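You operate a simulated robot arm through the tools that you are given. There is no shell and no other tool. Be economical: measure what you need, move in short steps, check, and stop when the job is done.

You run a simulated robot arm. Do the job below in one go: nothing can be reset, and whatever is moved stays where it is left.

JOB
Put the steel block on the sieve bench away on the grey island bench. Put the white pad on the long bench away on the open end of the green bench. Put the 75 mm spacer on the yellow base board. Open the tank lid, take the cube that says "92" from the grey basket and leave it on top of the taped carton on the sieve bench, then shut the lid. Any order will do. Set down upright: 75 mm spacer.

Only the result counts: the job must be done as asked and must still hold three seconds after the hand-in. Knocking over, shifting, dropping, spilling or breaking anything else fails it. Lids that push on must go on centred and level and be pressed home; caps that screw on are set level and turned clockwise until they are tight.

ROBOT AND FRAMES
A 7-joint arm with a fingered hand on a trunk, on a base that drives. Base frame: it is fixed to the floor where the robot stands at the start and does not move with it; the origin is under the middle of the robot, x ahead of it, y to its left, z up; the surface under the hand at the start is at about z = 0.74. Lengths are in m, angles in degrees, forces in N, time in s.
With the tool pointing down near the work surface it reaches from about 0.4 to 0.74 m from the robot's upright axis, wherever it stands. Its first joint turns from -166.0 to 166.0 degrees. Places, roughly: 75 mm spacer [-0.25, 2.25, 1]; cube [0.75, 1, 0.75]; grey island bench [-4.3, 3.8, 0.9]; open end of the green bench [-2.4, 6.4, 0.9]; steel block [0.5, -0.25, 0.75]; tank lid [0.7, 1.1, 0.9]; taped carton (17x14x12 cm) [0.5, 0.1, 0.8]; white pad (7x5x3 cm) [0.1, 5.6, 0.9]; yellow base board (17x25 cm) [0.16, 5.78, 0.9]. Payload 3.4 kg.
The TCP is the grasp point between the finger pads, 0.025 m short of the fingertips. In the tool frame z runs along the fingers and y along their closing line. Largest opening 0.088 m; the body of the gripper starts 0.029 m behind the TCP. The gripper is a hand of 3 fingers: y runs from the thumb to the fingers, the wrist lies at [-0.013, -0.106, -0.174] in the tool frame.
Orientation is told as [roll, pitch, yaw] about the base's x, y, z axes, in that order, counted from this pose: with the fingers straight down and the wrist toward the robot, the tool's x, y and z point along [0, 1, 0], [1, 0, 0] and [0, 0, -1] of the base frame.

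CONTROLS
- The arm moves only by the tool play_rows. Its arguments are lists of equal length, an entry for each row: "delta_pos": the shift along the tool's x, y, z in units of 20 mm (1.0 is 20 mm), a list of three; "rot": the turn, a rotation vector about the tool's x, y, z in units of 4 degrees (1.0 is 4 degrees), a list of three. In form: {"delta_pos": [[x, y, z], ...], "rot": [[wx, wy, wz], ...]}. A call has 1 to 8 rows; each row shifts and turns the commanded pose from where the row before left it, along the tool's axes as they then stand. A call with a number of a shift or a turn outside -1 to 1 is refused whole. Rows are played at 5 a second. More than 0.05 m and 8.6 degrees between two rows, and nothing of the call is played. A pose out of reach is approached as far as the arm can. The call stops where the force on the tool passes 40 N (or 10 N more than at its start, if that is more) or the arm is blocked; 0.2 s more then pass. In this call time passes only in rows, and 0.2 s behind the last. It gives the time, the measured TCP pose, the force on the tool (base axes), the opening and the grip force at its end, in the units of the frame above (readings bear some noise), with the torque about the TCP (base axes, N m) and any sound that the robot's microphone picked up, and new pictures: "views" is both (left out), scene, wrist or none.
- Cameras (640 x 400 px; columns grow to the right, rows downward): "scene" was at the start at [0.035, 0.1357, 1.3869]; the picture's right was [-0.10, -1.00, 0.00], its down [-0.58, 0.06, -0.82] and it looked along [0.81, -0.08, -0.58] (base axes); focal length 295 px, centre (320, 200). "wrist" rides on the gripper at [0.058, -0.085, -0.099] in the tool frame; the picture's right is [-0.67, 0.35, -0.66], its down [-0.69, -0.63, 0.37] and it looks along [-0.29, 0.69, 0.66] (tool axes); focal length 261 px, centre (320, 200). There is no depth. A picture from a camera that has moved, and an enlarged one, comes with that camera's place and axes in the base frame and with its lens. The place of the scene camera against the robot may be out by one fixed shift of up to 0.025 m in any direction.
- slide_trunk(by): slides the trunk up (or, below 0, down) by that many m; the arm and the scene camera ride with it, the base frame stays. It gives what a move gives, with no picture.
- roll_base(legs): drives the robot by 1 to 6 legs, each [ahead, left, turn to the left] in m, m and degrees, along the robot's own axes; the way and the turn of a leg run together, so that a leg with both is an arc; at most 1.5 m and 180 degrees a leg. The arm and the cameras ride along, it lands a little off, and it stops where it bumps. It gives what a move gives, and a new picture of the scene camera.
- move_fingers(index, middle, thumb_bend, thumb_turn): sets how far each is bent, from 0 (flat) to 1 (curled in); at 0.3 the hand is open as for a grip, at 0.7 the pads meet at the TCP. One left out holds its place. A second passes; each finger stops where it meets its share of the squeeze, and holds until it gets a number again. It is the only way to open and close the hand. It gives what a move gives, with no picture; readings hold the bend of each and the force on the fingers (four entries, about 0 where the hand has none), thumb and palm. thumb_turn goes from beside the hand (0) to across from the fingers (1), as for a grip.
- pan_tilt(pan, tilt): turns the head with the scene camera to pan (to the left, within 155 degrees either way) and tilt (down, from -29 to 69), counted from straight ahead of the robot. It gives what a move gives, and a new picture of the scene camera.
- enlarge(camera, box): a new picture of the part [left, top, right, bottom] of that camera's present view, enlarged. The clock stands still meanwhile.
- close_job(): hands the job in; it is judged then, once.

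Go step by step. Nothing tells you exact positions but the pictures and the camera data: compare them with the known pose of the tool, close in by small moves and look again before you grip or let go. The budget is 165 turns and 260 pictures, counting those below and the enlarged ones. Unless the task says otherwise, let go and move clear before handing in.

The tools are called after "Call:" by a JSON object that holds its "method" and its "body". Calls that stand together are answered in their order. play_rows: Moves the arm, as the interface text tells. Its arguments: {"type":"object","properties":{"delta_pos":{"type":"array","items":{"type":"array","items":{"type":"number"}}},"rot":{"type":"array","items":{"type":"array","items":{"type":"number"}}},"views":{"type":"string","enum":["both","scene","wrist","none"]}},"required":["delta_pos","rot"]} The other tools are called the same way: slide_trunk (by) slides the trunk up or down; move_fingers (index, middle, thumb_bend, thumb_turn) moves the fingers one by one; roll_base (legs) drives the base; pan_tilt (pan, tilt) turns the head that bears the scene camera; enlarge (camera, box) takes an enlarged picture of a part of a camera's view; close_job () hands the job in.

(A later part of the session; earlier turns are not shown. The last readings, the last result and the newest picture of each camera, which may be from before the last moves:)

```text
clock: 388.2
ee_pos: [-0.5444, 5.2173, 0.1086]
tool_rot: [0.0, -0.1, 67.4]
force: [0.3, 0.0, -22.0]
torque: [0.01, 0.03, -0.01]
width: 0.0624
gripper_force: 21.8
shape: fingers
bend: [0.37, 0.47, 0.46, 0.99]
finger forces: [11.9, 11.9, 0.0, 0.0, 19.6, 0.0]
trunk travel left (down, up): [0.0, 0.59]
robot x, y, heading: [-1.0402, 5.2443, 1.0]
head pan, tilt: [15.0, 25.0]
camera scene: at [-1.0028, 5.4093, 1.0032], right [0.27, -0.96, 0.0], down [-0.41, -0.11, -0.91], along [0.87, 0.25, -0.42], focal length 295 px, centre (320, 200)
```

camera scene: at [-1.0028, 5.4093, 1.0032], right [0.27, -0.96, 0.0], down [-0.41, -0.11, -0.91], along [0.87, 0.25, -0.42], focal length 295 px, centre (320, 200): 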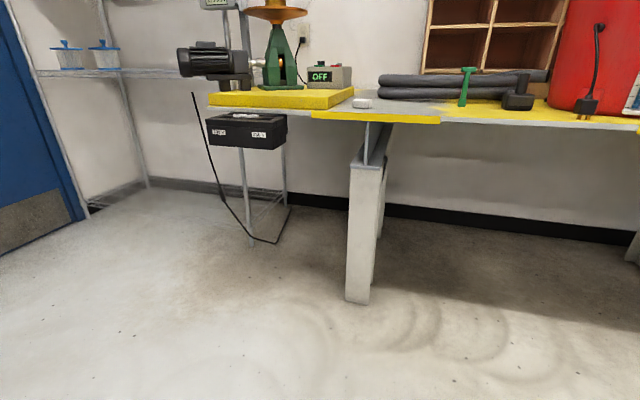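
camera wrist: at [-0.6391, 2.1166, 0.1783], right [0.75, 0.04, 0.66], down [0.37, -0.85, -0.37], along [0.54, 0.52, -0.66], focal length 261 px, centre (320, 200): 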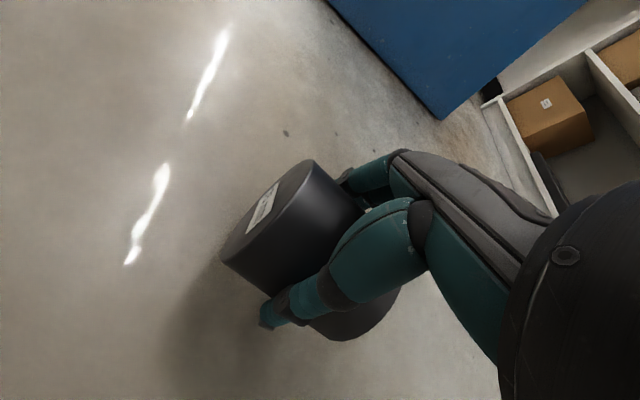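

The yellow slab at the left end of the long bench carries a green machine, with the white pad just right of it. I'll raise the trunk and get a view from above.

Call:
{"method": "slide_trunk", "body": {"by": 0.4}}

Call:
{"method": "slide_trunk", "body": {"by": 0.19}}

Call:
{"method": "pan_tilt", "body": {"pan": 15, "tilt": 33}}

Call:
{"method": "enlarge", "body": {"camera": "scene", "box": [200, 60, 420, 220]}}

```text
clock: 392.1
ee_pos: [-0.5443, 5.2166, 0.5085]
tool_rot: [0.0, -0.1, 67.3]
force: [-0.6, 1.2, -22.3]
torque: [0.03, 0.06, 0.02]
width: 0.0624
gripper_force: 20.8
shape: fingers
bend: [0.37, 0.47, 0.46, 0.99]
finger forces: [11.0, 11.7, 0.1, 0.1, 18.7, 0.1]
trunk travel left (down, up): [-0.4, 0.19]
robot x, y, heading: [-1.0395, 5.2414, 0.9]
head pan, tilt: [15.0, 25.0]
```

```text
clock: 394.2
ee_pos: [-0.5436, 5.2168, 0.699]
tool_rot: [0.1, -0.1, 67.4]
force: [-0.3, 0.4, -21.9]
torque: [0.04, 0.04, -0.03]
width: 0.0619
gripper_force: 20.8
shape: fingers
bend: [0.37, 0.47, 0.46, 0.99]
finger forces: [10.7, 11.7, 0.0, 0.1, 18.7, 0.0]
trunk travel left (down, up): [-0.59, 0.0]
robot x, y, heading: [-1.0384, 5.2432, 0.6]
head pan, tilt: [15.0, 25.0]
```

```text
clock: 394.9
ee_pos: [-0.5446, 5.2165, 0.6994]
tool_rot: [0.0, -0.1, 67.4]
force: [0.2, 0.6, -22.1]
torque: [0.01, 0.03, 0.01]
width: 0.0619
gripper_force: 20.6
shape: fingers
bend: [0.37, 0.47, 0.46, 0.99]
finger forces: [10.7, 11.7, 0.0, 0.0, 18.7, 0.0]
trunk travel left (down, up): [-0.59, 0.0]
robot x, y, heading: [-1.0379, 5.2404, 0.7]
head pan, tilt: [15.0, 33.0]
camera scene: at [-1.0048, 5.4085, 1.5805], right [0.27, -0.96, 0.0], down [-0.52, -0.15, -0.84], along [0.81, 0.23, -0.55], focal length 295 px, centre (320, 200)
```

scene: 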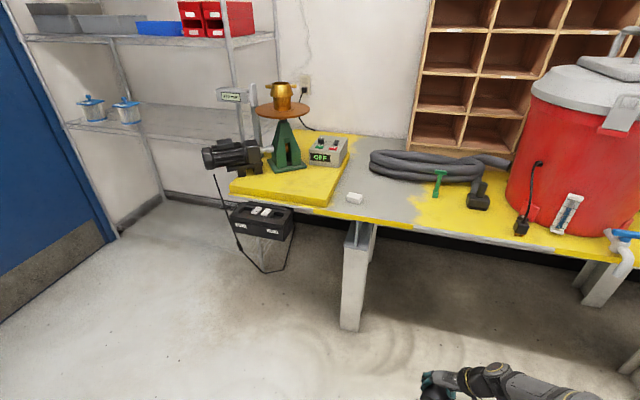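

```text
2.50 times, centred on (310, 140) of scene
camera zoom: at [-1.0048, 5.4085, 1.5805], right [0.27, -0.96, 0.0], down [-0.52, -0.15, -0.84], along [0.81, 0.23, -0.55], focal length 738 px, centre (345, 350)
```

zoom: 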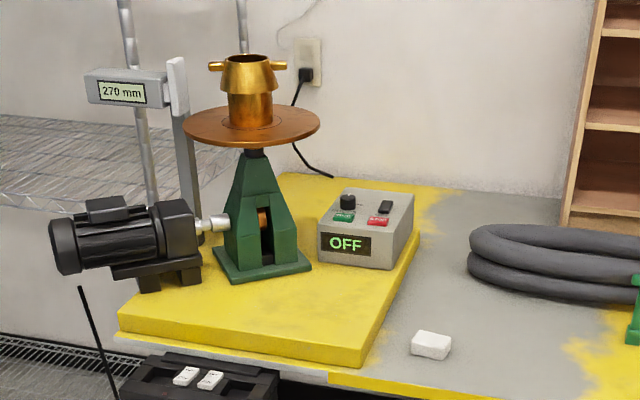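

The free area of the yellow slab is near (0.12, 5.76) and the pad is at about (0.07, 5.56). I'll raise the hand while rotating yaw to 0, so that rolling it later brings the spacer upright with its label up.

Call:
{"method": "play_rows", "body": {"delta_pos": [[0, 0, -0.8], [0, 0, -1], [0, 0, -1], [0, 0, -1], [0, 0, -1], [0, 0, -1], [0, 0, -1], [0, 0, -1]], "rot": [[0, 0, 1], [0, 0, 1], [0, 0, 1], [0, 0, 1], [0, 0, 1], [0, 0, 1], [0, 0, 1], [0, 0, 1]], "views": "none"}}

Call:
{"method": "play_rows", "body": {"delta_pos": [[0, 0, -1], [0, 0, -1], [0, 0, -1], [0, 0, -1], [0, 0, -1], [0, 0, -1], [0, 0, -1], [0, 0, -1]], "rot": [[0, 0, 1], [0, 0, 1], [0, 0, 1], [0, 0, 1], [0, 0, 1], [0, 0, 1], [0, 0, 1], [0, 0, 1]], "views": "none"}}

```text
clock: 396.6
ee_pos: [-0.5446, 5.2173, 0.8541]
tool_rot: [0.2, -0.1, 35.3]
force: [-1.4, -0.1, -22.2]
torque: [0.07, 0.02, -0.02]
width: 0.0619
gripper_force: 20.5
shape: fingers
bend: [0.37, 0.47, 0.46, 1.0]
finger forces: [10.5, 11.6, 0.0, 0.1, 19.1, 0.0]
trunk travel left (down, up): [-0.59, 0.0]
robot x, y, heading: [-1.0406, 5.239, 0.8]
head pan, tilt: [15.0, 33.0]
```

```text
clock: 398.4
ee_pos: [-0.5438, 5.217, 1.0151]
tool_rot: [0.1, 0.0, 3.3]
force: [-0.6, -0.1, -22.4]
torque: [0.06, 0.0, 0.0]
width: 0.0619
gripper_force: 20.6
shape: fingers
bend: [0.38, 0.47, 0.46, 1.0]
finger forces: [10.3, 11.6, 0.0, 0.0, 19.1, 0.1]
trunk travel left (down, up): [-0.59, 0.0]
robot x, y, heading: [-1.0382, 5.2419, 1.0]
head pan, tilt: [15.0, 33.0]
```

Holding well. Plan: lay the spacer on the slab's free area, then tip it upright about its lower rim by rolling the hand. I'll drive in so the hand is over (0.085, 5.815).

Call:
{"method": "play_rows", "body": {"delta_pos": [[0, 0, -1], [0, 0, -1], [0, 0, -0.5]], "rot": [[0, 0, 0.8], [0, 0, 0], [0, 0, 0]], "views": "none"}}

Call:
{"method": "roll_base", "body": {"legs": [[0.2, 0.59, -1], [0.42, 0, 0]]}}

Call:
{"method": "pan_tilt", "body": {"pan": 0, "tilt": 45}}

```text
clock: 399.2
ee_pos: [-0.5434, 5.2174, 1.065]
tool_rot: [0.2, 0.0, 0.2]
force: [-0.2, 0.6, -23.4]
torque: [0.04, -0.02, 0.01]
width: 0.0617
gripper_force: 20.3
shape: fingers
bend: [0.38, 0.47, 0.46, 0.99]
finger forces: [10.3, 11.6, 0.1, 0.0, 18.7, 0.1]
trunk travel left (down, up): [-0.59, 0.0]
robot x, y, heading: [-1.0374, 5.245, 0.6]
head pan, tilt: [15.0, 33.0]
```

```text
clock: 404.9
ee_pos: [0.0795, 5.7981, 1.0637]
tool_rot: [0.1, 0.0, -0.5]
force: [0.4, 0.2, -22.4]
torque: [0.07, 0.01, -0.03]
width: 0.0616
gripper_force: 20.1
shape: fingers
bend: [0.38, 0.47, 0.46, 1.0]
finger forces: [10.5, 11.7, 0.1, 0.0, 18.7, 0.0]
trunk travel left (down, up): [-0.59, 0.0]
robot x, y, heading: [-0.4155, 5.8279, 0.2]
head pan, tilt: [15.0, 33.0]
camera scene: at [-0.3783, 5.9966, 1.5804], right [0.26, -0.97, 0.0], down [-0.53, -0.14, -0.84], along [0.81, 0.22, -0.55], focal length 295 px, centre (320, 200)
```

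scene: 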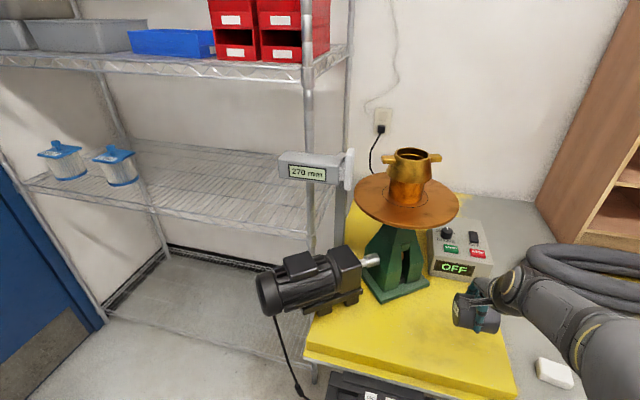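

```text
clock: 405.7
ee_pos: [0.0783, 5.7989, 1.0642]
tool_rot: [0.0, 0.0, -0.6]
force: [-0.3, 0.0, -21.8]
torque: [0.06, 0.0, 0.01]
width: 0.0617
gripper_force: 21.3
shape: fingers
bend: [0.38, 0.47, 0.46, 0.99]
finger forces: [10.9, 11.8, 0.1, 0.1, 19.4, 0.1]
trunk travel left (down, up): [-0.59, 0.0]
robot x, y, heading: [-0.4122, 5.83, 0.1]
head pan, tilt: [0.0, 45.0]
camera scene: at [-0.3838, 5.9736, 1.5626], right [0.0, -1.0, 0.0], down [-0.71, 0.0, -0.71], along [0.71, 0.0, -0.71], focal length 295 px, centre (320, 200)
```

scene: 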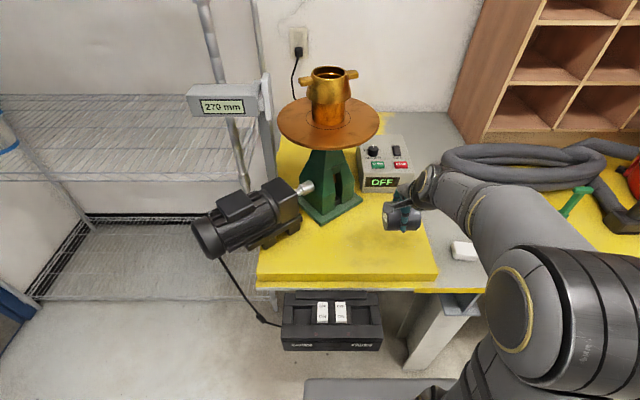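

I can see the slab well (right edge y≈5.70, front x≈-0.02). I'll shift 3.5 cm left and lower until the spacer's side touches the slab.

Call:
{"method": "play_rows", "body": {"delta_pos": [[0.9, 0.1, 0.5], [0.9, 0.1, 0.8], [0, 0, 0.9], [0, 0, 0.9], [0, 0, 0.6]], "rot": [[0, 0, 0], [0, 0, 0], [0, 0, 0], [0, 0, 0], [0, 0, 0]], "views": "wrist"}}

Call:
{"method": "play_rows", "body": {"delta_pos": [[0, 0, 0.25], [0, 0, 0.2]], "rot": [[0, 0, 0], [0, 0, 0]], "views": "none"}}

```text
clock: 406.9
ee_pos: [0.084, 5.8336, 0.9904]
tool_rot: [0.1, 0.1, -0.6]
force: [-0.8, 0.4, -21.7]
torque: [0.06, -0.01, 0.0]
width: 0.0617
gripper_force: 20.7
shape: fingers
bend: [0.38, 0.47, 0.46, 0.99]
finger forces: [10.6, 11.7, 0.0, 0.0, 18.7, 0.0]
trunk travel left (down, up): [-0.59, 0.0]
robot x, y, heading: [-0.4116, 5.8319, 0.0]
head pan, tilt: [0.0, 45.0]
camera wrist: at [0.0, 5.8918, 1.0897], right [0.34, -0.68, 0.65], down [-0.64, -0.68, -0.37], along [0.69, -0.29, -0.66], focal length 261 px, centre (320, 200)
```

wrist: 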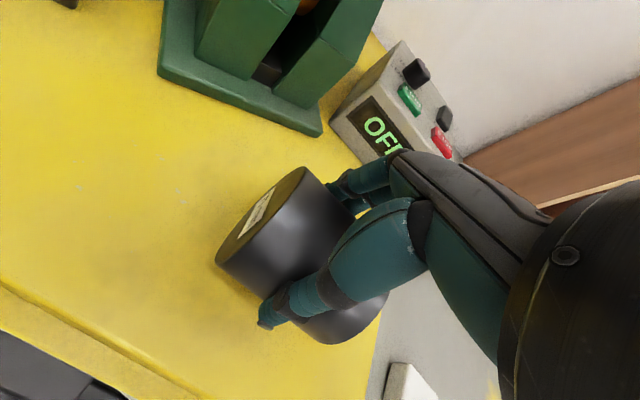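

```text
clock: 407.5
ee_pos: [0.0833, 5.8347, 0.98]
tool_rot: [0.1, 0.0, -0.6]
force: [-0.5, 0.0, -21.5]
torque: [0.03, -0.01, -0.02]
width: 0.0616
gripper_force: 20.6
shape: fingers
bend: [0.38, 0.47, 0.46, 0.99]
finger forces: [10.3, 11.6, 0.0, 0.0, 18.8, 0.1]
trunk travel left (down, up): [-0.59, 0.0]
robot x, y, heading: [-0.4116, 5.8286, 0.2]
head pan, tilt: [0.0, 45.0]
```

Call:
{"method": "play_rows", "body": {"delta_pos": [[0, 0, 0.2], [0, 0, 0.2]], "rot": [[0, 0, 0], [0, 0, 0]], "views": "none"}}

Call:
{"method": "play_rows", "body": {"delta_pos": [[0, 0, 0.2], [0, 0, 0.15]], "rot": [[0, 0, 0], [0, 0, 0]], "views": "none"}}

```text
clock: 408.1
ee_pos: [0.0822, 5.8333, 0.9733]
tool_rot: [0.0, 0.0, -0.6]
force: [-0.4, 0.3, -22.7]
torque: [0.03, 0.0, 0.02]
width: 0.0616
gripper_force: 20.3
shape: fingers
bend: [0.38, 0.47, 0.46, 0.99]
finger forces: [10.2, 11.6, 0.0, 0.0, 18.7, 0.1]
trunk travel left (down, up): [-0.59, 0.0]
robot x, y, heading: [-0.4132, 5.831, 0.1]
head pan, tilt: [0.0, 45.0]
```

```text
clock: 408.7
ee_pos: [0.0822, 5.8356, 0.9673]
tool_rot: [0.1, 0.0, -0.6]
force: [0.7, -0.6, -21.9]
torque: [0.02, -0.03, 0.02]
width: 0.0619
gripper_force: 20.7
shape: fingers
bend: [0.38, 0.47, 0.46, 0.99]
finger forces: [10.1, 11.5, 0.0, 0.0, 18.6, 0.0]
trunk travel left (down, up): [-0.59, 0.0]
robot x, y, heading: [-0.416, 5.8283, 0.2]
head pan, tilt: [0.0, 45.0]
```

Call:
{"method": "play_rows", "body": {"delta_pos": [[0, 0, 0.25], [0, 0, 0.2], [0, 0, 0.15]], "rot": [[0, 0, 0], [0, 0, 0], [0, 0, 0]], "views": "none"}}

Call:
{"method": "play_rows", "body": {"delta_pos": [[0, 0, 0.2], [0, 0, 0.2]], "rot": [[0, 0, 0], [0, 0, 0]], "views": "none"}}

Call:
{"method": "play_rows", "body": {"delta_pos": [[0, 0, 0.2], [0, 0, 0.2]], "rot": [[0, 0, 0], [0, 0, 0]], "views": "none"}}

```text
clock: 409.5
ee_pos: [0.0836, 5.8346, 0.9562]
tool_rot: [0.1, -0.2, -0.5]
force: [-1.4, -0.3, -6.2]
torque: [0.03, 0.11, 0.0]
width: 0.0618
gripper_force: 21.0
shape: fingers
bend: [0.38, 0.47, 0.46, 0.99]
finger forces: [10.6, 10.3, 0.1, 0.0, 21.5, 0.1]
trunk travel left (down, up): [-0.59, 0.0]
robot x, y, heading: [-0.4166, 5.8327, 0.0]
head pan, tilt: [0.0, 45.0]
```

```text
clock: 410.1
ee_pos: [0.0821, 5.8358, 0.9526]
tool_rot: [0.3, -0.9, -0.6]
force: [-0.1, 0.3, 41.0]
torque: [0.06, 0.15, -0.07]
width: 0.0621
gripper_force: 24.6
shape: fingers
bend: [0.38, 0.47, 0.46, 1.0]
finger forces: [12.1, 9.9, 0.0, 0.1, 27.8, 0.1]
trunk travel left (down, up): [-0.59, 0.0]
robot x, y, heading: [-0.4112, 5.8295, 0.1]
head pan, tilt: [0.0, 45.0]
```

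```text
clock: 410.7
ee_pos: [0.0793, 5.8356, 0.943]
tool_rot: [0.1, -0.6, -0.6]
force: [-9.1, 1.5, 49.6]
torque: [0.11, 0.56, -0.07]
width: 0.0654
gripper_force: 27.0
shape: fingers
bend: [0.37, 0.49, 0.46, 1.0]
finger forces: [15.3, 5.7, 0.0, 0.0, 34.7, 0.1]
trunk travel left (down, up): [-0.59, 0.0]
robot x, y, heading: [-0.4146, 5.8275, 0.2]
head pan, tilt: [0.0, 45.0]
```

Contact at TCP z≈0.957 (slab top ≈0.914). Now I'll ease off a little and start tipping the spacer up about its right lower rim.

Call:
{"method": "play_rows", "body": {"delta_pos": [[0, 0, -0.25], [-0.108, 0, -0.131], [-0.108, 0, -0.131], [-0.108, 0, -0.131], [-0.108, 0, -0.131], [-0.108, 0, -0.131], [-0.108, 0, -0.131]], "rot": [[0, 0, 0], [0, 1, 0], [0, 1, 0], [0, 1, 0], [0, 1, 0], [0, 1, 0], [0, 1, 0]], "views": "both"}}

```text
clock: 412.3
ee_pos: [0.0829, 5.8181, 0.9565]
tool_rot: [24.2, 0.0, -0.5]
force: [0.2, -0.1, -18.5]
torque: [-0.1, 0.05, -0.01]
width: 0.0639
gripper_force: 24.8
shape: fingers
bend: [0.37, 0.48, 0.47, 1.0]
finger forces: [13.6, 12.0, 0.1, 0.0, 24.6, 0.0]
trunk travel left (down, up): [-0.59, 0.0]
robot x, y, heading: [-0.4144, 5.8289, 0.1]
head pan, tilt: [0.0, 45.0]
camera scene: at [-0.3845, 5.9731, 1.5625], right [0.0, -1.0, 0.0], down [-0.71, 0.0, -0.71], along [0.71, 0.0, -0.71], focal length 295 px, centre (320, 200)
camera wrist: at [-0.0015, 5.8306, 1.0711], right [0.34, -0.88, 0.32], down [-0.63, -0.47, -0.61], along [0.69, 0.0, -0.72], focal length 261 px, centre (320, 200)
```

scene: 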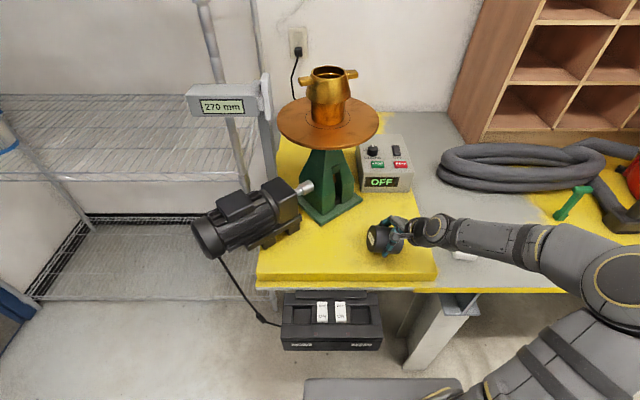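
wrist: 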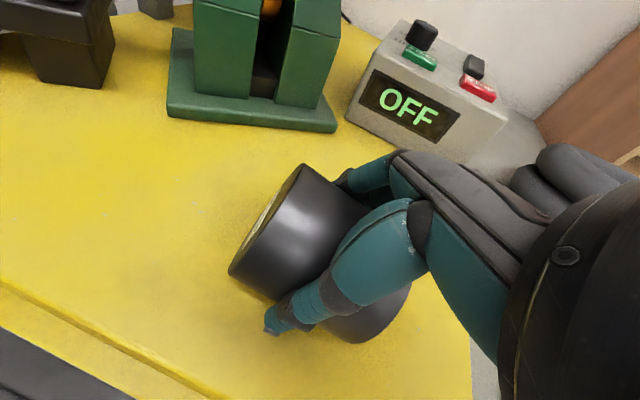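

Tipping works (24° so far). I'll continue.

Call:
{"method": "play_rows", "body": {"delta_pos": [[-0.108, 0, -0.11], [-0.108, 0, -0.11], [-0.108, 0, -0.12], [-0.108, 0, -0.12], [-0.108, 0, -0.131], [-0.108, 0, -0.131], [-0.108, 0, -0.131]], "rot": [[0, 1, 0], [0, 1, 0], [0, 1, 0], [0, 1, 0], [0, 1, 0], [0, 1, 0], [0, 1, 0]], "views": "wrist"}}

```text
clock: 413.9
ee_pos: [0.0822, 5.7953, 0.962]
tool_rot: [52.1, -0.2, -0.5]
force: [0.2, 0.6, -2.4]
torque: [-0.24, 0.0, 0.0]
width: 0.064
gripper_force: 24.5
shape: fingers
bend: [0.36, 0.48, 0.47, 1.0]
finger forces: [14.7, 8.9, 0.1, 0.0, 24.7, 0.0]
trunk travel left (down, up): [-0.59, 0.0]
robot x, y, heading: [-0.4147, 5.8262, -0.1]
head pan, tilt: [0.0, 45.0]
camera wrist: at [-0.0031, 5.7532, 1.0689], right [0.34, -0.93, -0.13], down [-0.63, -0.13, -0.77], along [0.7, 0.34, -0.63], focal length 261 px, centre (320, 200)
```

wrist: 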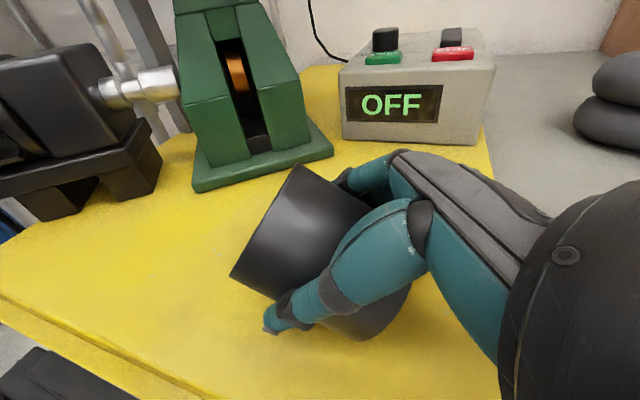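

The slab now carries the weight. I'll continue to about 76°.

Call:
{"method": "play_rows", "body": {"delta_pos": [[-0.108, 0, -0.131], [-0.108, 0, -0.131], [-0.108, 0, -0.131], [-0.108, 0, -0.131], [-0.108, 0, -0.131], [-0.108, 0, -0.131]], "rot": [[0, 1, 0], [0, 1, 0], [0, 1, 0], [0, 1, 0], [0, 1, 0], [0, 1, 0]], "views": "both"}}

```text
clock: 415.3
ee_pos: [0.0816, 5.7757, 0.9582]
tool_rot: [76.3, -0.2, -0.7]
force: [1.2, -9.4, 10.3]
torque: [-0.1, -0.1, 0.03]
width: 0.0641
gripper_force: 25.1
shape: fingers
bend: [0.35, 0.48, 0.48, 1.0]
finger forces: [16.1, 8.5, 0.0, 0.0, 25.0, 0.1]
trunk travel left (down, up): [-0.59, 0.0]
robot x, y, heading: [-0.4151, 5.8314, -0.0]
head pan, tilt: [0.0, 45.0]
camera scene: at [-0.387, 5.9719, 1.5629], right [0.0, -1.0, 0.0], down [-0.71, 0.0, -0.71], along [0.71, 0.0, -0.71], focal length 295 px, centre (320, 200)
camera wrist: at [-0.0045, 5.6926, 1.0381], right [0.34, -0.8, -0.49], down [-0.62, 0.2, -0.75], along [0.7, 0.57, -0.43], focal length 261 px, centre (320, 200)
```

scene: 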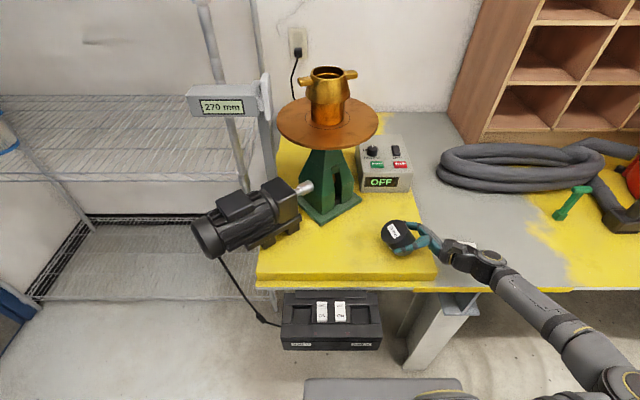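
wrist: 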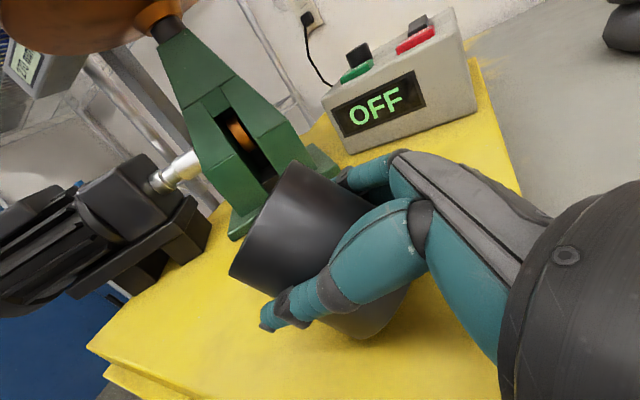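

Nearly upright (14° lean). I'll open the fingers so it settles, then retreat straight back along the hand's axis.

Call:
{"method": "move_fingers", "body": {"index": 0.28, "middle": 0.38, "thumb_bend": 0.38}}

Call:
{"method": "move_fingers", "body": {"index": 0.15, "middle": 0.2, "thumb_bend": 0.2}}

Call:
{"method": "play_rows", "body": {"delta_pos": [[0, 0, -0.2], [0, 0, -0.2], [0, 0, -0.3], [0, 0, -0.3], [0, 0, -0.4], [0, 0, -0.5]], "rot": [[0, 0, 0], [0, 0, 0], [0, 0, 0], [0, 0, 0], [0, 0, 0], [0, 0, 0]], "views": "both"}}

```text
clock: 416.3
ee_pos: [0.0802, 5.7761, 0.9576]
tool_rot: [76.2, -0.1, -0.6]
force: [0.8, -4.6, -3.8]
torque: [0.09, -0.01, -0.03]
width: 0.0835
gripper_force: 4.4
shape: fingers
bend: [0.27, 0.38, 0.37, 0.99]
finger forces: [4.1, 0.0, 0.0, 0.0, 3.3, 0.0]
trunk travel left (down, up): [-0.59, 0.0]
robot x, y, heading: [-0.4128, 5.8277, -0.2]
head pan, tilt: [0.0, 45.0]
```

```text
clock: 417.3
ee_pos: [0.0812, 5.7754, 0.957]
tool_rot: [76.2, -0.1, -0.5]
force: [2.3, -7.9, 0.9]
torque: [0.23, 0.1, 0.02]
width: 0.1101
gripper_force: 4.3
shape: fingers
bend: [0.15, 0.2, 0.2, 0.97]
finger forces: [3.9, 0.0, 0.0, 0.1, 2.5, 2.4]
trunk travel left (down, up): [-0.59, 0.0]
robot x, y, heading: [-0.4136, 5.8277, 0.2]
head pan, tilt: [0.0, 45.0]
```

```text
clock: 418.7
ee_pos: [0.0803, 5.7387, 0.9676]
tool_rot: [76.0, -0.2, -0.6]
force: [0.5, 0.6, -0.3]
torque: [-0.04, 0.01, -0.02]
width: 0.1095
gripper_force: 0.0
shape: fingers
bend: [0.15, 0.2, 0.2, 0.97]
finger forces: [0.0, 0.0, 0.0, 0.0, 0.1, 0.0]
trunk travel left (down, up): [-0.59, 0.0]
robot x, y, heading: [-0.4171, 5.8322, 0.1]
head pan, tilt: [0.0, 45.0]
camera scene: at [-0.3863, 5.9736, 1.5626], right [0.0, -1.0, 0.0], down [-0.71, 0.0, -0.71], along [0.71, 0.0, -0.71], focal length 295 px, centre (320, 200)
camera wrist: at [-0.0044, 5.6574, 1.0466], right [0.34, -0.8, -0.49], down [-0.63, 0.2, -0.75], along [0.7, 0.57, -0.43], focal length 261 px, centre (320, 200)
```

scene: 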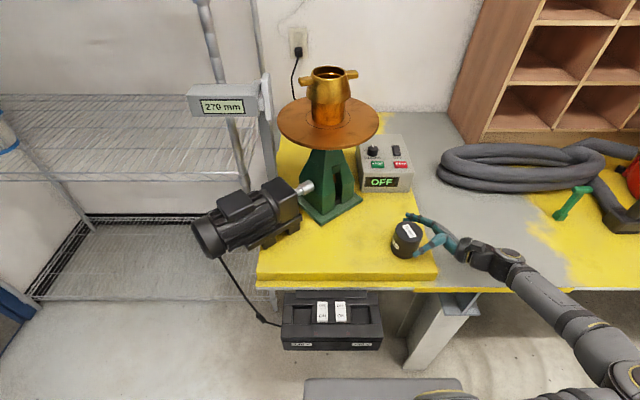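
wrist: 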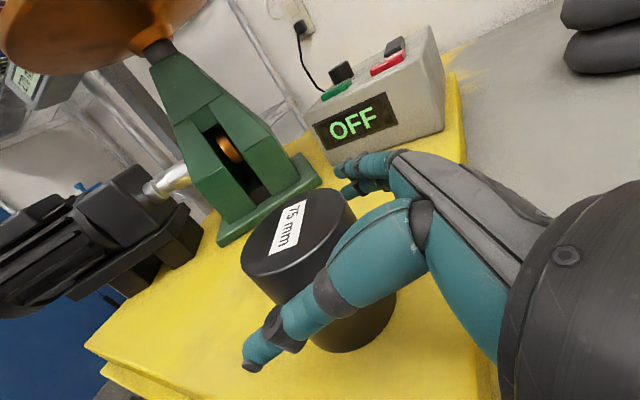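

The spacer now stands upright, label up, on the yellow board. I'll retreat until clear, then level the hand.

Call:
{"method": "play_rows", "body": {"delta_pos": [[0.2, 0, -0.8], [0.2, 0, -1], [0.2, 0, -1], [0.3, 0, -1], [0.5, 0, -1], [1, 0, -0.5], [1, 0, -0.5], [1, 0, 0]], "rot": [[0, 0, 0], [0, 0, 0], [0, 0, 0], [0, 0, 0], [0, 0, 0], [0, 0, 0], [0, 0, 0], [0, 0, 0]], "views": "none"}}

Call:
{"method": "play_rows", "body": {"delta_pos": [[0.5, 0, 0], [0.5, 0, 0], [0.5, 0, 0], [0, 0, 0], [0, 0, 0], [0, 0, 0], [0, 0, 0], [0, 0, 0]], "rot": [[0, -1, 0], [0, -1, 0], [0, -1, 0], [0, -1, 0], [0, -1, 0], [0, -1, 0], [0, -1, 0], [0, -1, 0]], "views": "none"}}

Call:
{"method": "play_rows", "body": {"delta_pos": [[0, 0, 0], [0, 0, 0], [0, 0, 0], [0, 0, 0], [0, 0, 0], [0, 0, 0], [0, 0, 0], [0, 0, 0]], "rot": [[0, -1, 0], [0, -1, 0], [0, -1, 0], [0, -1, 0], [0, -1, 0], [0, -1, 0], [0, -1, 0], [0, -1, 0]], "views": "none"}}

```text
clock: 420.5
ee_pos: [0.0795, 5.6481, 1.0804]
tool_rot: [76.1, -0.1, -0.6]
force: [-1.3, -0.1, 0.2]
torque: [-0.02, 0.01, 0.02]
width: 0.1097
gripper_force: 0.1
shape: fingers
bend: [0.15, 0.2, 0.2, 0.97]
finger forces: [0.0, 0.1, 0.0, 0.0, 0.0, 0.0]
trunk travel left (down, up): [-0.59, 0.0]
robot x, y, heading: [-0.4122, 5.8298, 0.1]
head pan, tilt: [0.0, 45.0]
```

```text
clock: 422.3
ee_pos: [0.0794, 5.6572, 1.1085]
tool_rot: [44.1, -0.1, -0.5]
force: [-0.5, 1.1, 0.5]
torque: [0.0, -0.01, 0.01]
width: 0.1094
gripper_force: 0.1
shape: fingers
bend: [0.15, 0.2, 0.2, 0.97]
finger forces: [0.1, 0.0, 0.0, 0.1, 0.1, 0.0]
trunk travel left (down, up): [-0.59, 0.0]
robot x, y, heading: [-0.4141, 5.8308, 0.0]
head pan, tilt: [0.0, 45.0]
```

```text
clock: 424.1
ee_pos: [0.079, 5.658, 1.1086]
tool_rot: [12.1, -0.1, -0.6]
force: [-0.3, 0.3, -0.2]
torque: [-0.01, 0.03, 0.01]
width: 0.1094
gripper_force: 0.2
shape: fingers
bend: [0.15, 0.2, 0.2, 0.97]
finger forces: [0.1, 0.1, 0.0, 0.1, 0.0, 0.0]
trunk travel left (down, up): [-0.59, 0.0]
robot x, y, heading: [-0.4147, 5.8258, 0.2]
head pan, tilt: [0.0, 45.0]
```

Next, the white pad at about (0.07, 5.56). I'll level the hand and move over it.

Call:
{"method": "move_fingers", "body": {"index": 0.3, "middle": 0.3, "thumb_bend": 0.3}}

Call:
{"method": "play_rows", "body": {"delta_pos": [[-0.8, 0, 0], [-0.8, 0, 0], [-0.8, 0, 0], [-0.8, 0, 0], [-0.8, 0, 0.5], [-0.5, 0, 0.5]], "rot": [[0, -1, 0], [0, -1, 0], [0, -1, 0], [0, 0, 0], [0, 0, 0], [0, 0, 0]], "views": "both"}}

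```text
clock: 425.1
ee_pos: [0.0801, 5.6565, 1.1092]
tool_rot: [12.1, -0.1, -0.6]
force: [0.1, -0.1, 0.4]
torque: [0.03, 0.0, -0.03]
width: 0.0851
gripper_force: 0.0
shape: fingers
bend: [0.3, 0.3, 0.3, 0.97]
finger forces: [0.0, 0.0, 0.0, 0.1, 0.0, 0.0]
trunk travel left (down, up): [-0.59, 0.0]
robot x, y, heading: [-0.4167, 5.8287, 0.0]
head pan, tilt: [0.0, 45.0]
```

```text
clock: 426.5
ee_pos: [0.0797, 5.5675, 1.0817]
tool_rot: [0.2, -0.1, -0.6]
force: [0.3, -0.6, 0.6]
torque: [-0.01, -0.02, 0.01]
width: 0.0852
gripper_force: 0.0
shape: fingers
bend: [0.3, 0.3, 0.3, 0.97]
finger forces: [0.1, 0.0, 0.0, 0.0, 0.0, 0.0]
trunk travel left (down, up): [-0.59, 0.0]
robot x, y, heading: [-0.4174, 5.8308, 0.1]
head pan, tilt: [0.0, 45.0]
camera scene: at [-0.3861, 5.9735, 1.5626], right [0.0, -1.0, 0.0], down [-0.71, 0.0, -0.71], along [0.71, 0.0, -0.71], focal length 295 px, centre (320, 200)
camera wrist: at [-0.0051, 5.6257, 1.181], right [0.34, -0.67, 0.65], down [-0.64, -0.68, -0.37], along [0.69, -0.29, -0.66], focal length 261 px, centre (320, 200)
```

scene: 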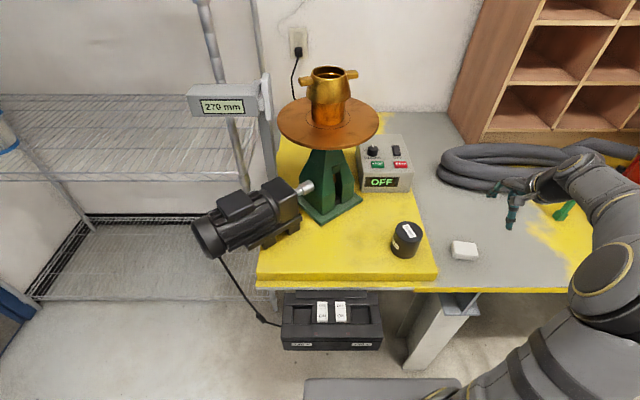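
wrist: 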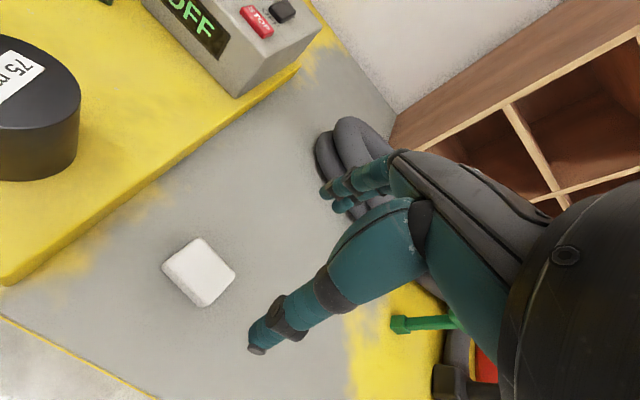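

The pad is at about (0.087, 5.584), ~5 cm wide in x. I'll align and descend close.

Call:
{"method": "play_rows", "body": {"delta_pos": [[0.4, 0.2, 0.8], [0.4, 0.2, 1], [0, 0, 1], [0, 0, 1], [0, 0, 1], [0, 0, 1], [0, 0, 0.8]], "rot": [[0, 0, 0.5], [0, 0, 0.5], [0, 0, 0.5], [0, 0, 0], [0, 0, 0], [0, 0, 0], [0, 0, 0]], "views": "wrist"}}

```text
clock: 428.1
ee_pos: [0.0889, 5.5828, 0.949]
tool_rot: [0.1, -0.2, -6.5]
force: [0.4, 0.5, 0.2]
torque: [-0.01, 0.02, 0.03]
width: 0.0853
gripper_force: 0.1
shape: fingers
bend: [0.3, 0.3, 0.3, 0.97]
finger forces: [0.0, 0.1, 0.0, 0.0, 0.0, 0.0]
trunk travel left (down, up): [-0.59, 0.0]
robot x, y, heading: [-0.4136, 5.8276, -0.0]
head pan, tilt: [0.0, 45.0]
camera wrist: at [0.0111, 5.6501, 1.0491], right [0.27, -0.71, 0.65], down [-0.7, -0.61, -0.37], along [0.66, -0.36, -0.66], focal length 261 px, centre (320, 200)
```

wrist: 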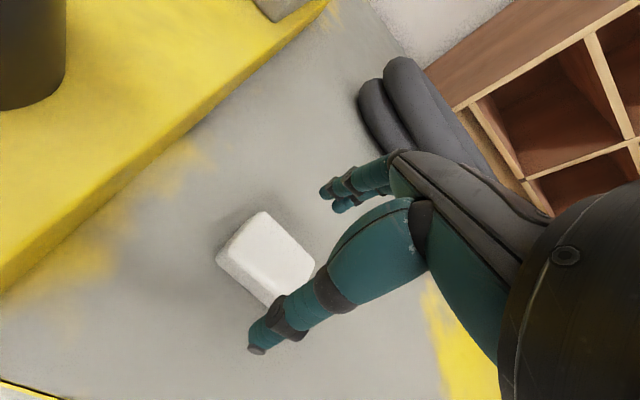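

Call:
{"method": "play_rows", "body": {"delta_pos": [[0.3, -0.1, 0.8], [0, 0, 0.7], [0, 0, 0.5], [0, 0, 0.3]], "rot": [[0, 0, 0], [0, 0, 0], [0, 0, 0], [0, 0, 0]], "views": "wrist"}}

```text
clock: 429.1
ee_pos: [0.087, 5.5902, 0.9035]
tool_rot: [0.1, 0.0, -6.6]
force: [0.1, -0.2, -0.1]
torque: [0.0, 0.0, -0.02]
width: 0.0852
gripper_force: 0.0
shape: fingers
bend: [0.3, 0.3, 0.3, 0.97]
finger forces: [0.0, 0.0, 0.0, 0.0, 0.0, 0.0]
trunk travel left (down, up): [-0.59, 0.0]
robot x, y, heading: [-0.415, 5.8314, 0.2]
head pan, tilt: [0.0, 45.0]
camera wrist: at [0.0091, 5.6566, 1.0027], right [0.27, -0.71, 0.65], down [-0.7, -0.61, -0.37], along [0.66, -0.36, -0.66], focal length 261 px, centre (320, 200)
```

wrist: 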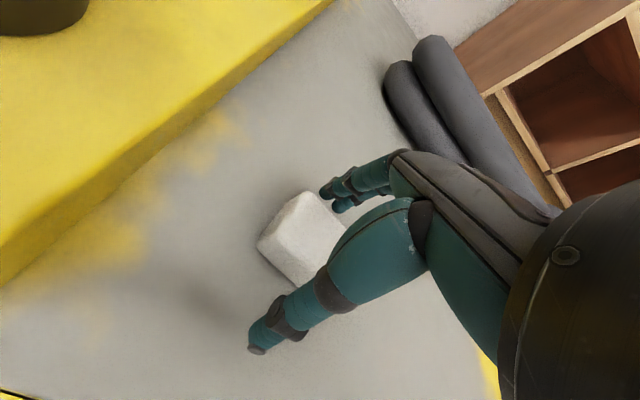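

The pad top is at about z 0.87, so I need to go about 3 cm lower.

Call:
{"method": "play_rows", "body": {"delta_pos": [[0, 0, 0.5], [0, 0, 0.4], [0, 0, 0.4], [0, 0, 0.2]], "rot": [[0, 0, 0], [0, 0, 0], [0, 0, 0], [0, 0, 0]], "views": "none"}}

Call:
{"method": "move_fingers", "body": {"index": 0.6, "middle": 0.6, "thumb_bend": 0.6}}

Call:
{"method": "play_rows", "body": {"delta_pos": [[0, 0, -0.5], [0, 0, -1], [0, 0, -1], [0, 0, -1]], "rot": [[0, 0, 0], [0, 0, 0], [0, 0, 0], [0, 0, 0]], "views": "wrist"}}

```text
clock: 430.1
ee_pos: [0.0901, 5.588, 0.8826]
tool_rot: [-0.3, -1.1, -6.8]
force: [-3.9, 1.8, 22.8]
torque: [-0.22, -0.88, -0.01]
width: 0.0873
gripper_force: 11.5
shape: fingers
bend: [0.3, 0.3, 0.27, 0.97]
finger forces: [0.3, 20.6, 0.0, 0.1, 2.3, 0.1]
trunk travel left (down, up): [-0.59, 0.0]
robot x, y, heading: [-0.415, 5.8277, 0.0]
head pan, tilt: [0.0, 45.0]
stopped in row 4: the force on the tool passed its limit at 44 N (the readings are from after the stop); the commanded pose is now the measured one
```

```text
clock: 430.5
ee_pos: [0.0958, 5.5884, 0.8877]
tool_rot: [-0.7, -2.0, -6.7]
force: [5.8, 0.2, 32.7]
torque: [-0.21, -0.63, 0.04]
width: 0.0407
gripper_force: 22.2
shape: fingers
bend: [0.53, 0.47, 0.51, 1.0]
finger forces: [5.6, 24.1, 0.1, 0.1, 14.7, 0.1]
trunk travel left (down, up): [-0.59, 0.0]
robot x, y, heading: [-0.4157, 5.8332, 0.0]
head pan, tilt: [0.0, 45.0]
stopped: the force on the tool passed its limit at 44 N (the readings are from after the stop); the commanded pose is now the measured one
```

```text
clock: 431.5
ee_pos: [0.0905, 5.5883, 0.9533]
tool_rot: [-0.4, -1.2, -6.6]
force: [0.0, -0.2, -0.6]
torque: [-0.02, 0.06, -0.02]
width: 0.0396
gripper_force: 10.2
shape: fingers
bend: [0.53, 0.53, 0.52, 1.0]
finger forces: [5.6, 4.4, 0.1, 0.0, 10.0, 0.0]
trunk travel left (down, up): [-0.59, 0.0]
robot x, y, heading: [-0.4151, 5.8311, 0.0]
head pan, tilt: [0.0, 45.0]
camera wrist: at [0.012, 5.6566, 1.0498], right [0.25, -0.7, 0.67], down [-0.7, -0.61, -0.37], along [0.67, -0.37, -0.64], focal length 261 px, centre (320, 200)
```

wrist: 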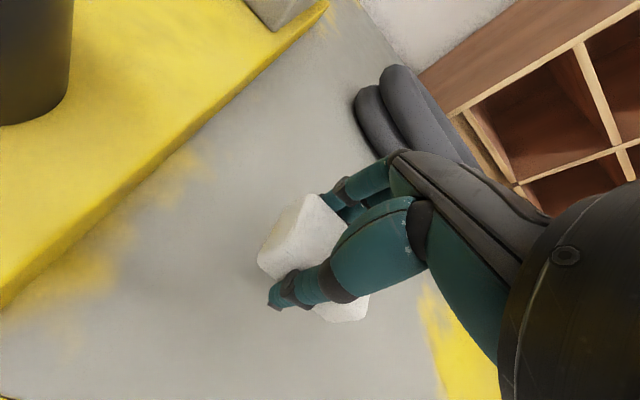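

The pad is in hand. I'll raise and retract, then drive to the green bench and look for its open end.

Call:
{"method": "play_rows", "body": {"delta_pos": [[0, 0, -1], [0, 0, -1], [0, 0, -1], [0, 0, -1], [0, 0, -1], [0, 0, -1], [0, -0.3, -1], [0, -0.5, -1]], "rot": [[0, 0, 0], [0, 0, 0], [0, 0, 0], [0, 0, 0], [0, 0, 0], [0, 0, 0], [0, 0, 0], [0, 0, 0]], "views": "none"}}

Call:
{"method": "roll_base", "body": {"legs": [[-0.4, 0, 0], [-0.2, -0.61, 0], [-1.385, 0, 0], [0, 0, 90]]}}

Call:
{"method": "pan_tilt", "body": {"pan": -5, "tilt": 35}}

```text
clock: 433.3
ee_pos: [0.0718, 5.5923, 1.1125]
tool_rot: [-0.4, -1.4, -6.7]
force: [-0.8, 0.1, -0.6]
torque: [0.01, 0.01, 0.05]
width: 0.0398
gripper_force: 9.6
shape: fingers
bend: [0.53, 0.54, 0.52, 1.0]
finger forces: [5.5, 4.3, 0.0, 0.0, 9.7, 0.1]
trunk travel left (down, up): [-0.59, 0.0]
robot x, y, heading: [-0.4157, 5.8301, 0.2]
head pan, tilt: [0.0, 45.0]
```

```text
clock: 449.3
ee_pos: [-2.1519, 5.7075, 1.1129]
tool_rot: [-0.4, -1.3, 83.4]
force: [0.3, 0.0, -0.9]
torque: [0.01, -0.02, -0.01]
width: 0.0394
gripper_force: 8.9
shape: fingers
bend: [0.53, 0.54, 0.52, 1.0]
finger forces: [5.3, 4.0, 0.1, 0.0, 9.2, 0.1]
trunk travel left (down, up): [-0.59, 0.0]
robot x, y, heading: [-2.3884, 5.2176, 90.4]
head pan, tilt: [0.0, 45.0]
camera scene: at [-2.539, 5.2257, 1.5626], right [1.0, 0.0, 0.0], down [0.0, -0.71, -0.71], along [0.0, 0.71, -0.71], focal length 295 px, centre (320, 200)
```

scene: 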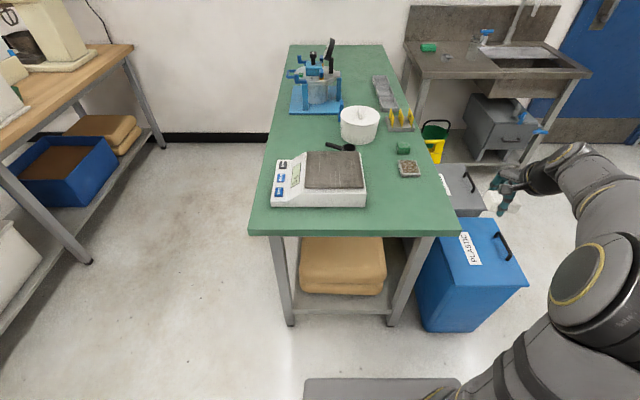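

```text
clock: 450.0
ee_pos: [-2.1523, 5.707, 1.1114]
tool_rot: [-0.4, -1.2, 83.5]
force: [0.7, 0.7, 0.1]
torque: [0.01, -0.01, 0.0]
width: 0.0394
gripper_force: 9.0
shape: fingers
bend: [0.53, 0.54, 0.52, 1.0]
finger forces: [5.3, 3.9, 0.0, 0.0, 9.2, 0.0]
trunk travel left (down, up): [-0.59, 0.0]
robot x, y, heading: [-2.3856, 5.2205, 90.5]
head pan, tilt: [-5.0, 35.0]
camera scene: at [-2.5314, 5.2321, 1.5774], right [1.0, -0.08, 0.0], down [-0.05, -0.57, -0.82], along [0.07, 0.82, -0.57], focal length 295 px, centre (320, 200)
```

scene: 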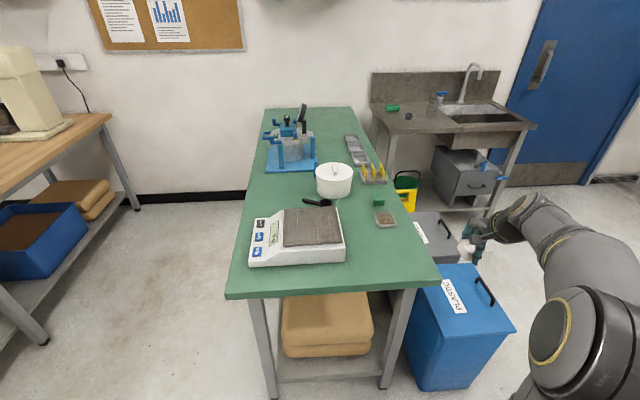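

The green bench's near (room-side) end has a clear area to the right of the scale, about x -2.38…-2.12, y 5.80–6.04. I'll set up in front of it and aim for (-2.25, 5.92).

Call:
{"method": "roll_base", "body": {"legs": [[0.1, -0.1, 0]]}}

Call:
{"method": "play_rows", "body": {"delta_pos": [[1, 0.45, 0], [1, 0.45, 0], [1, 0.45, 0], [1, 0.45, 0], [1, 0.45, 0], [1, 0.45, 0], [1, 0.45, 0.4], [1, 0.45, 0.4]], "rot": [[0, 0, 0], [0, 0, 0], [0, 0, 0], [0, 0, 0], [0, 0, 0], [0, 0, 0], [0, 0, 0], [0, 0, 0]], "views": "none"}}

Call:
{"method": "play_rows", "body": {"delta_pos": [[1, 0.45, 0.7], [1, 0.45, 0.7], [0.5, 0, 1], [0, 0, 1], [0, 0, 1]], "rot": [[0, 0, 0], [0, 0, 0], [0, 0, 0], [0, 0, 0], [0, 0, 0]], "views": "both"}}

```text
clock: 451.3
ee_pos: [-2.0517, 5.8077, 1.1125]
tool_rot: [-0.5, -1.3, 83.5]
force: [0.0, 0.3, -1.6]
torque: [-0.01, 0.04, 0.02]
width: 0.0396
gripper_force: 9.2
shape: fingers
bend: [0.53, 0.54, 0.52, 1.0]
finger forces: [5.2, 4.1, 0.1, 0.0, 9.3, 0.1]
trunk travel left (down, up): [-0.59, 0.0]
robot x, y, heading: [-2.2894, 5.3194, 90.1]
head pan, tilt: [-5.0, 35.0]
camera scene: at [-2.4307, 5.3325, 1.5775], right [1.0, -0.08, 0.0], down [-0.05, -0.57, -0.82], along [0.07, 0.82, -0.57], focal length 295 px, centre (320, 200)
```

scene: 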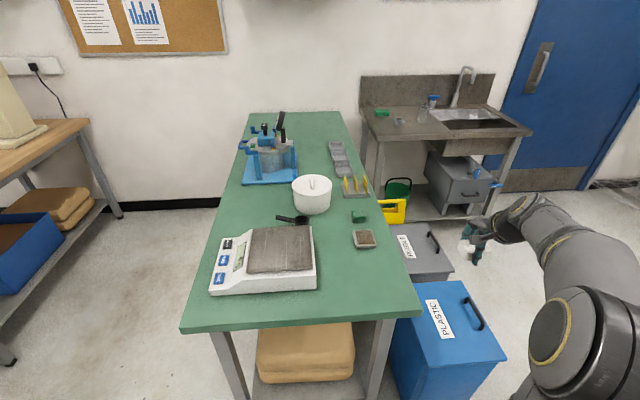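

```text
clock: 453.1
ee_pos: [-2.2021, 5.897, 1.095]
tool_rot: [-0.4, -1.2, 83.3]
force: [-0.6, -0.7, 0.1]
torque: [0.02, 0.04, -0.01]
width: 0.0392
gripper_force: 9.4
shape: fingers
bend: [0.53, 0.54, 0.52, 1.0]
finger forces: [5.2, 3.9, 0.1, 0.0, 9.2, 0.0]
trunk travel left (down, up): [-0.59, 0.0]
robot x, y, heading: [-2.2896, 5.3156, 90.2]
head pan, tilt: [-5.0, 35.0]
```

```text
clock: 454.3
ee_pos: [-2.2499, 5.9202, 1.0083]
tool_rot: [-0.4, -1.3, 83.5]
force: [0.0, 0.0, 0.0]
torque: [0.02, 0.0, 0.0]
width: 0.0391
gripper_force: 9.2
shape: fingers
bend: [0.53, 0.54, 0.52, 1.0]
finger forces: [5.3, 4.0, 0.0, 0.0, 9.2, 0.0]
trunk travel left (down, up): [-0.59, 0.0]
robot x, y, heading: [-2.2909, 5.3185, 90.0]
head pan, tilt: [-5.0, 35.0]
camera scene: at [-2.4317, 5.3318, 1.5774], right [1.0, -0.08, 0.0], down [-0.05, -0.57, -0.82], along [0.07, 0.82, -0.57], focal length 295 px, centre (320, 200)
camera wrist: at [-2.3174, 5.841, 1.1055], right [0.7, 0.26, 0.67], down [0.61, -0.7, -0.38], along [0.37, 0.67, -0.64], focal length 261 px, centre (320, 200)
```

scene: 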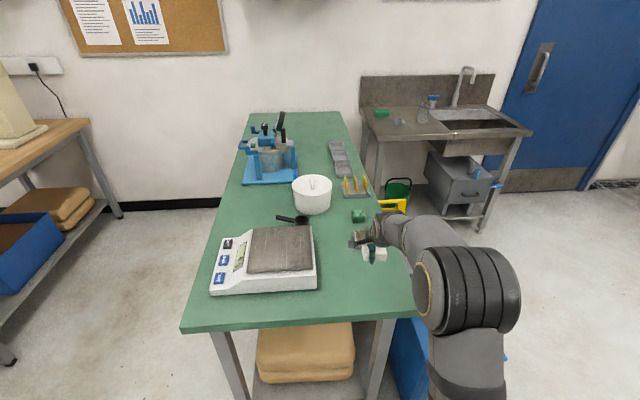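
wrist: 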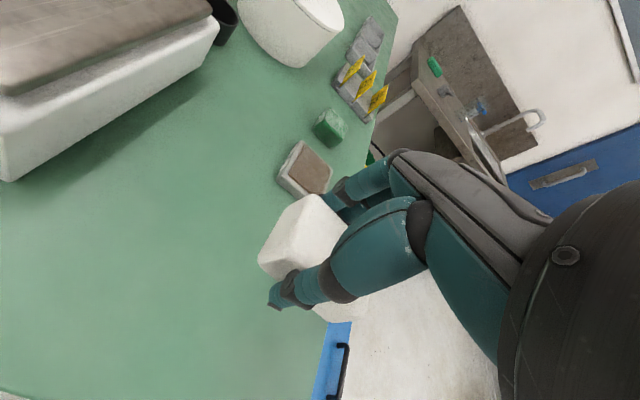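

It is well placed over clear surface. I'll lower.

Call:
{"method": "play_rows", "body": {"delta_pos": [[0.5, 0, 1], [0, 0, 1], [0, 0, 1], [0, 0, 1], [0, 0, 0.8]], "rot": [[0, 0, 0], [0, 0, 0], [0, 0, 0], [0, 0, 0], [0, 0, 0]], "views": "wrist"}}

Call:
{"method": "play_rows", "body": {"delta_pos": [[0, 0, 0.25], [0, 0, 0.25]], "rot": [[0, 0, 0], [0, 0, 0]], "views": "none"}}

```text
clock: 455.5
ee_pos: [-2.2581, 5.9253, 0.9117]
tool_rot: [-0.4, -1.3, 83.5]
force: [-0.5, 0.5, -0.8]
torque: [-0.04, -0.01, 0.01]
width: 0.0392
gripper_force: 8.9
shape: fingers
bend: [0.53, 0.54, 0.52, 1.0]
finger forces: [5.2, 4.1, 0.0, 0.0, 9.2, 0.1]
trunk travel left (down, up): [-0.59, 0.0]
robot x, y, heading: [-2.2906, 5.322, 90.1]
head pan, tilt: [-5.0, 35.0]
camera wrist: at [-2.326, 5.8443, 1.0099], right [0.7, 0.26, 0.67], down [0.61, -0.7, -0.37], along [0.37, 0.67, -0.64], focal length 261 px, centre (320, 200)
```

wrist: 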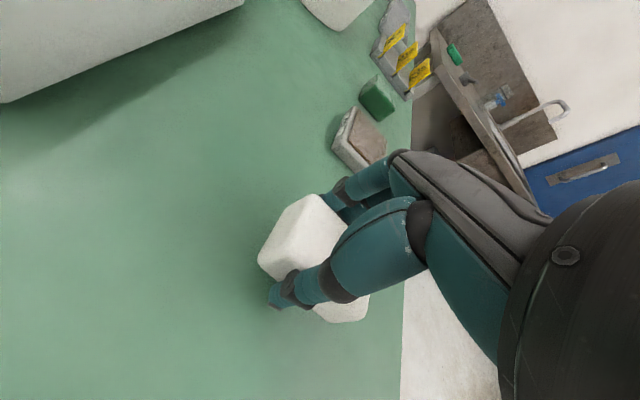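

```text
clock: 456.1
ee_pos: [-2.2579, 5.9263, 0.9016]
tool_rot: [-0.4, -1.3, 83.4]
force: [-0.4, 0.6, 0.6]
torque: [-0.02, -0.02, 0.0]
width: 0.0393
gripper_force: 9.2
shape: fingers
bend: [0.53, 0.54, 0.52, 1.0]
finger forces: [5.2, 4.0, 0.0, 0.0, 9.1, 0.0]
trunk travel left (down, up): [-0.59, 0.0]
robot x, y, heading: [-2.2914, 5.317, 90.2]
head pan, tilt: [-5.0, 35.0]
```

Call:
{"method": "play_rows", "body": {"delta_pos": [[0, 0, 0.25], [0, 0, 0.2]], "rot": [[0, 0, 0], [0, 0, 0]], "views": "none"}}

Call:
{"method": "play_rows", "body": {"delta_pos": [[0, 0, 0.2], [0, 0, 0.1]], "rot": [[0, 0, 0], [0, 0, 0]], "views": "none"}}

```text
clock: 456.7
ee_pos: [-2.2577, 5.9254, 0.8942]
tool_rot: [-0.3, -1.4, 83.3]
force: [0.5, -0.6, -0.6]
torque: [0.02, 0.01, 0.0]
width: 0.0393
gripper_force: 8.7
shape: fingers
bend: [0.53, 0.54, 0.52, 1.0]
finger forces: [5.2, 4.0, 0.0, 0.1, 9.0, 0.1]
trunk travel left (down, up): [-0.59, 0.0]
robot x, y, heading: [-2.2909, 5.3148, 90.3]
head pan, tilt: [-5.0, 35.0]
```

```text
clock: 457.3
ee_pos: [-2.2585, 5.926, 0.8885]
tool_rot: [-0.3, -1.4, 83.4]
force: [-0.5, -0.2, 8.1]
torque: [0.13, -0.07, 0.0]
width: 0.0394
gripper_force: 13.7
shape: fingers
bend: [0.53, 0.54, 0.52, 1.0]
finger forces: [5.0, 12.5, 0.0, 0.0, 10.0, 0.0]
trunk travel left (down, up): [-0.59, 0.0]
robot x, y, heading: [-2.2906, 5.3178, 90.3]
head pan, tilt: [-5.0, 35.0]
```

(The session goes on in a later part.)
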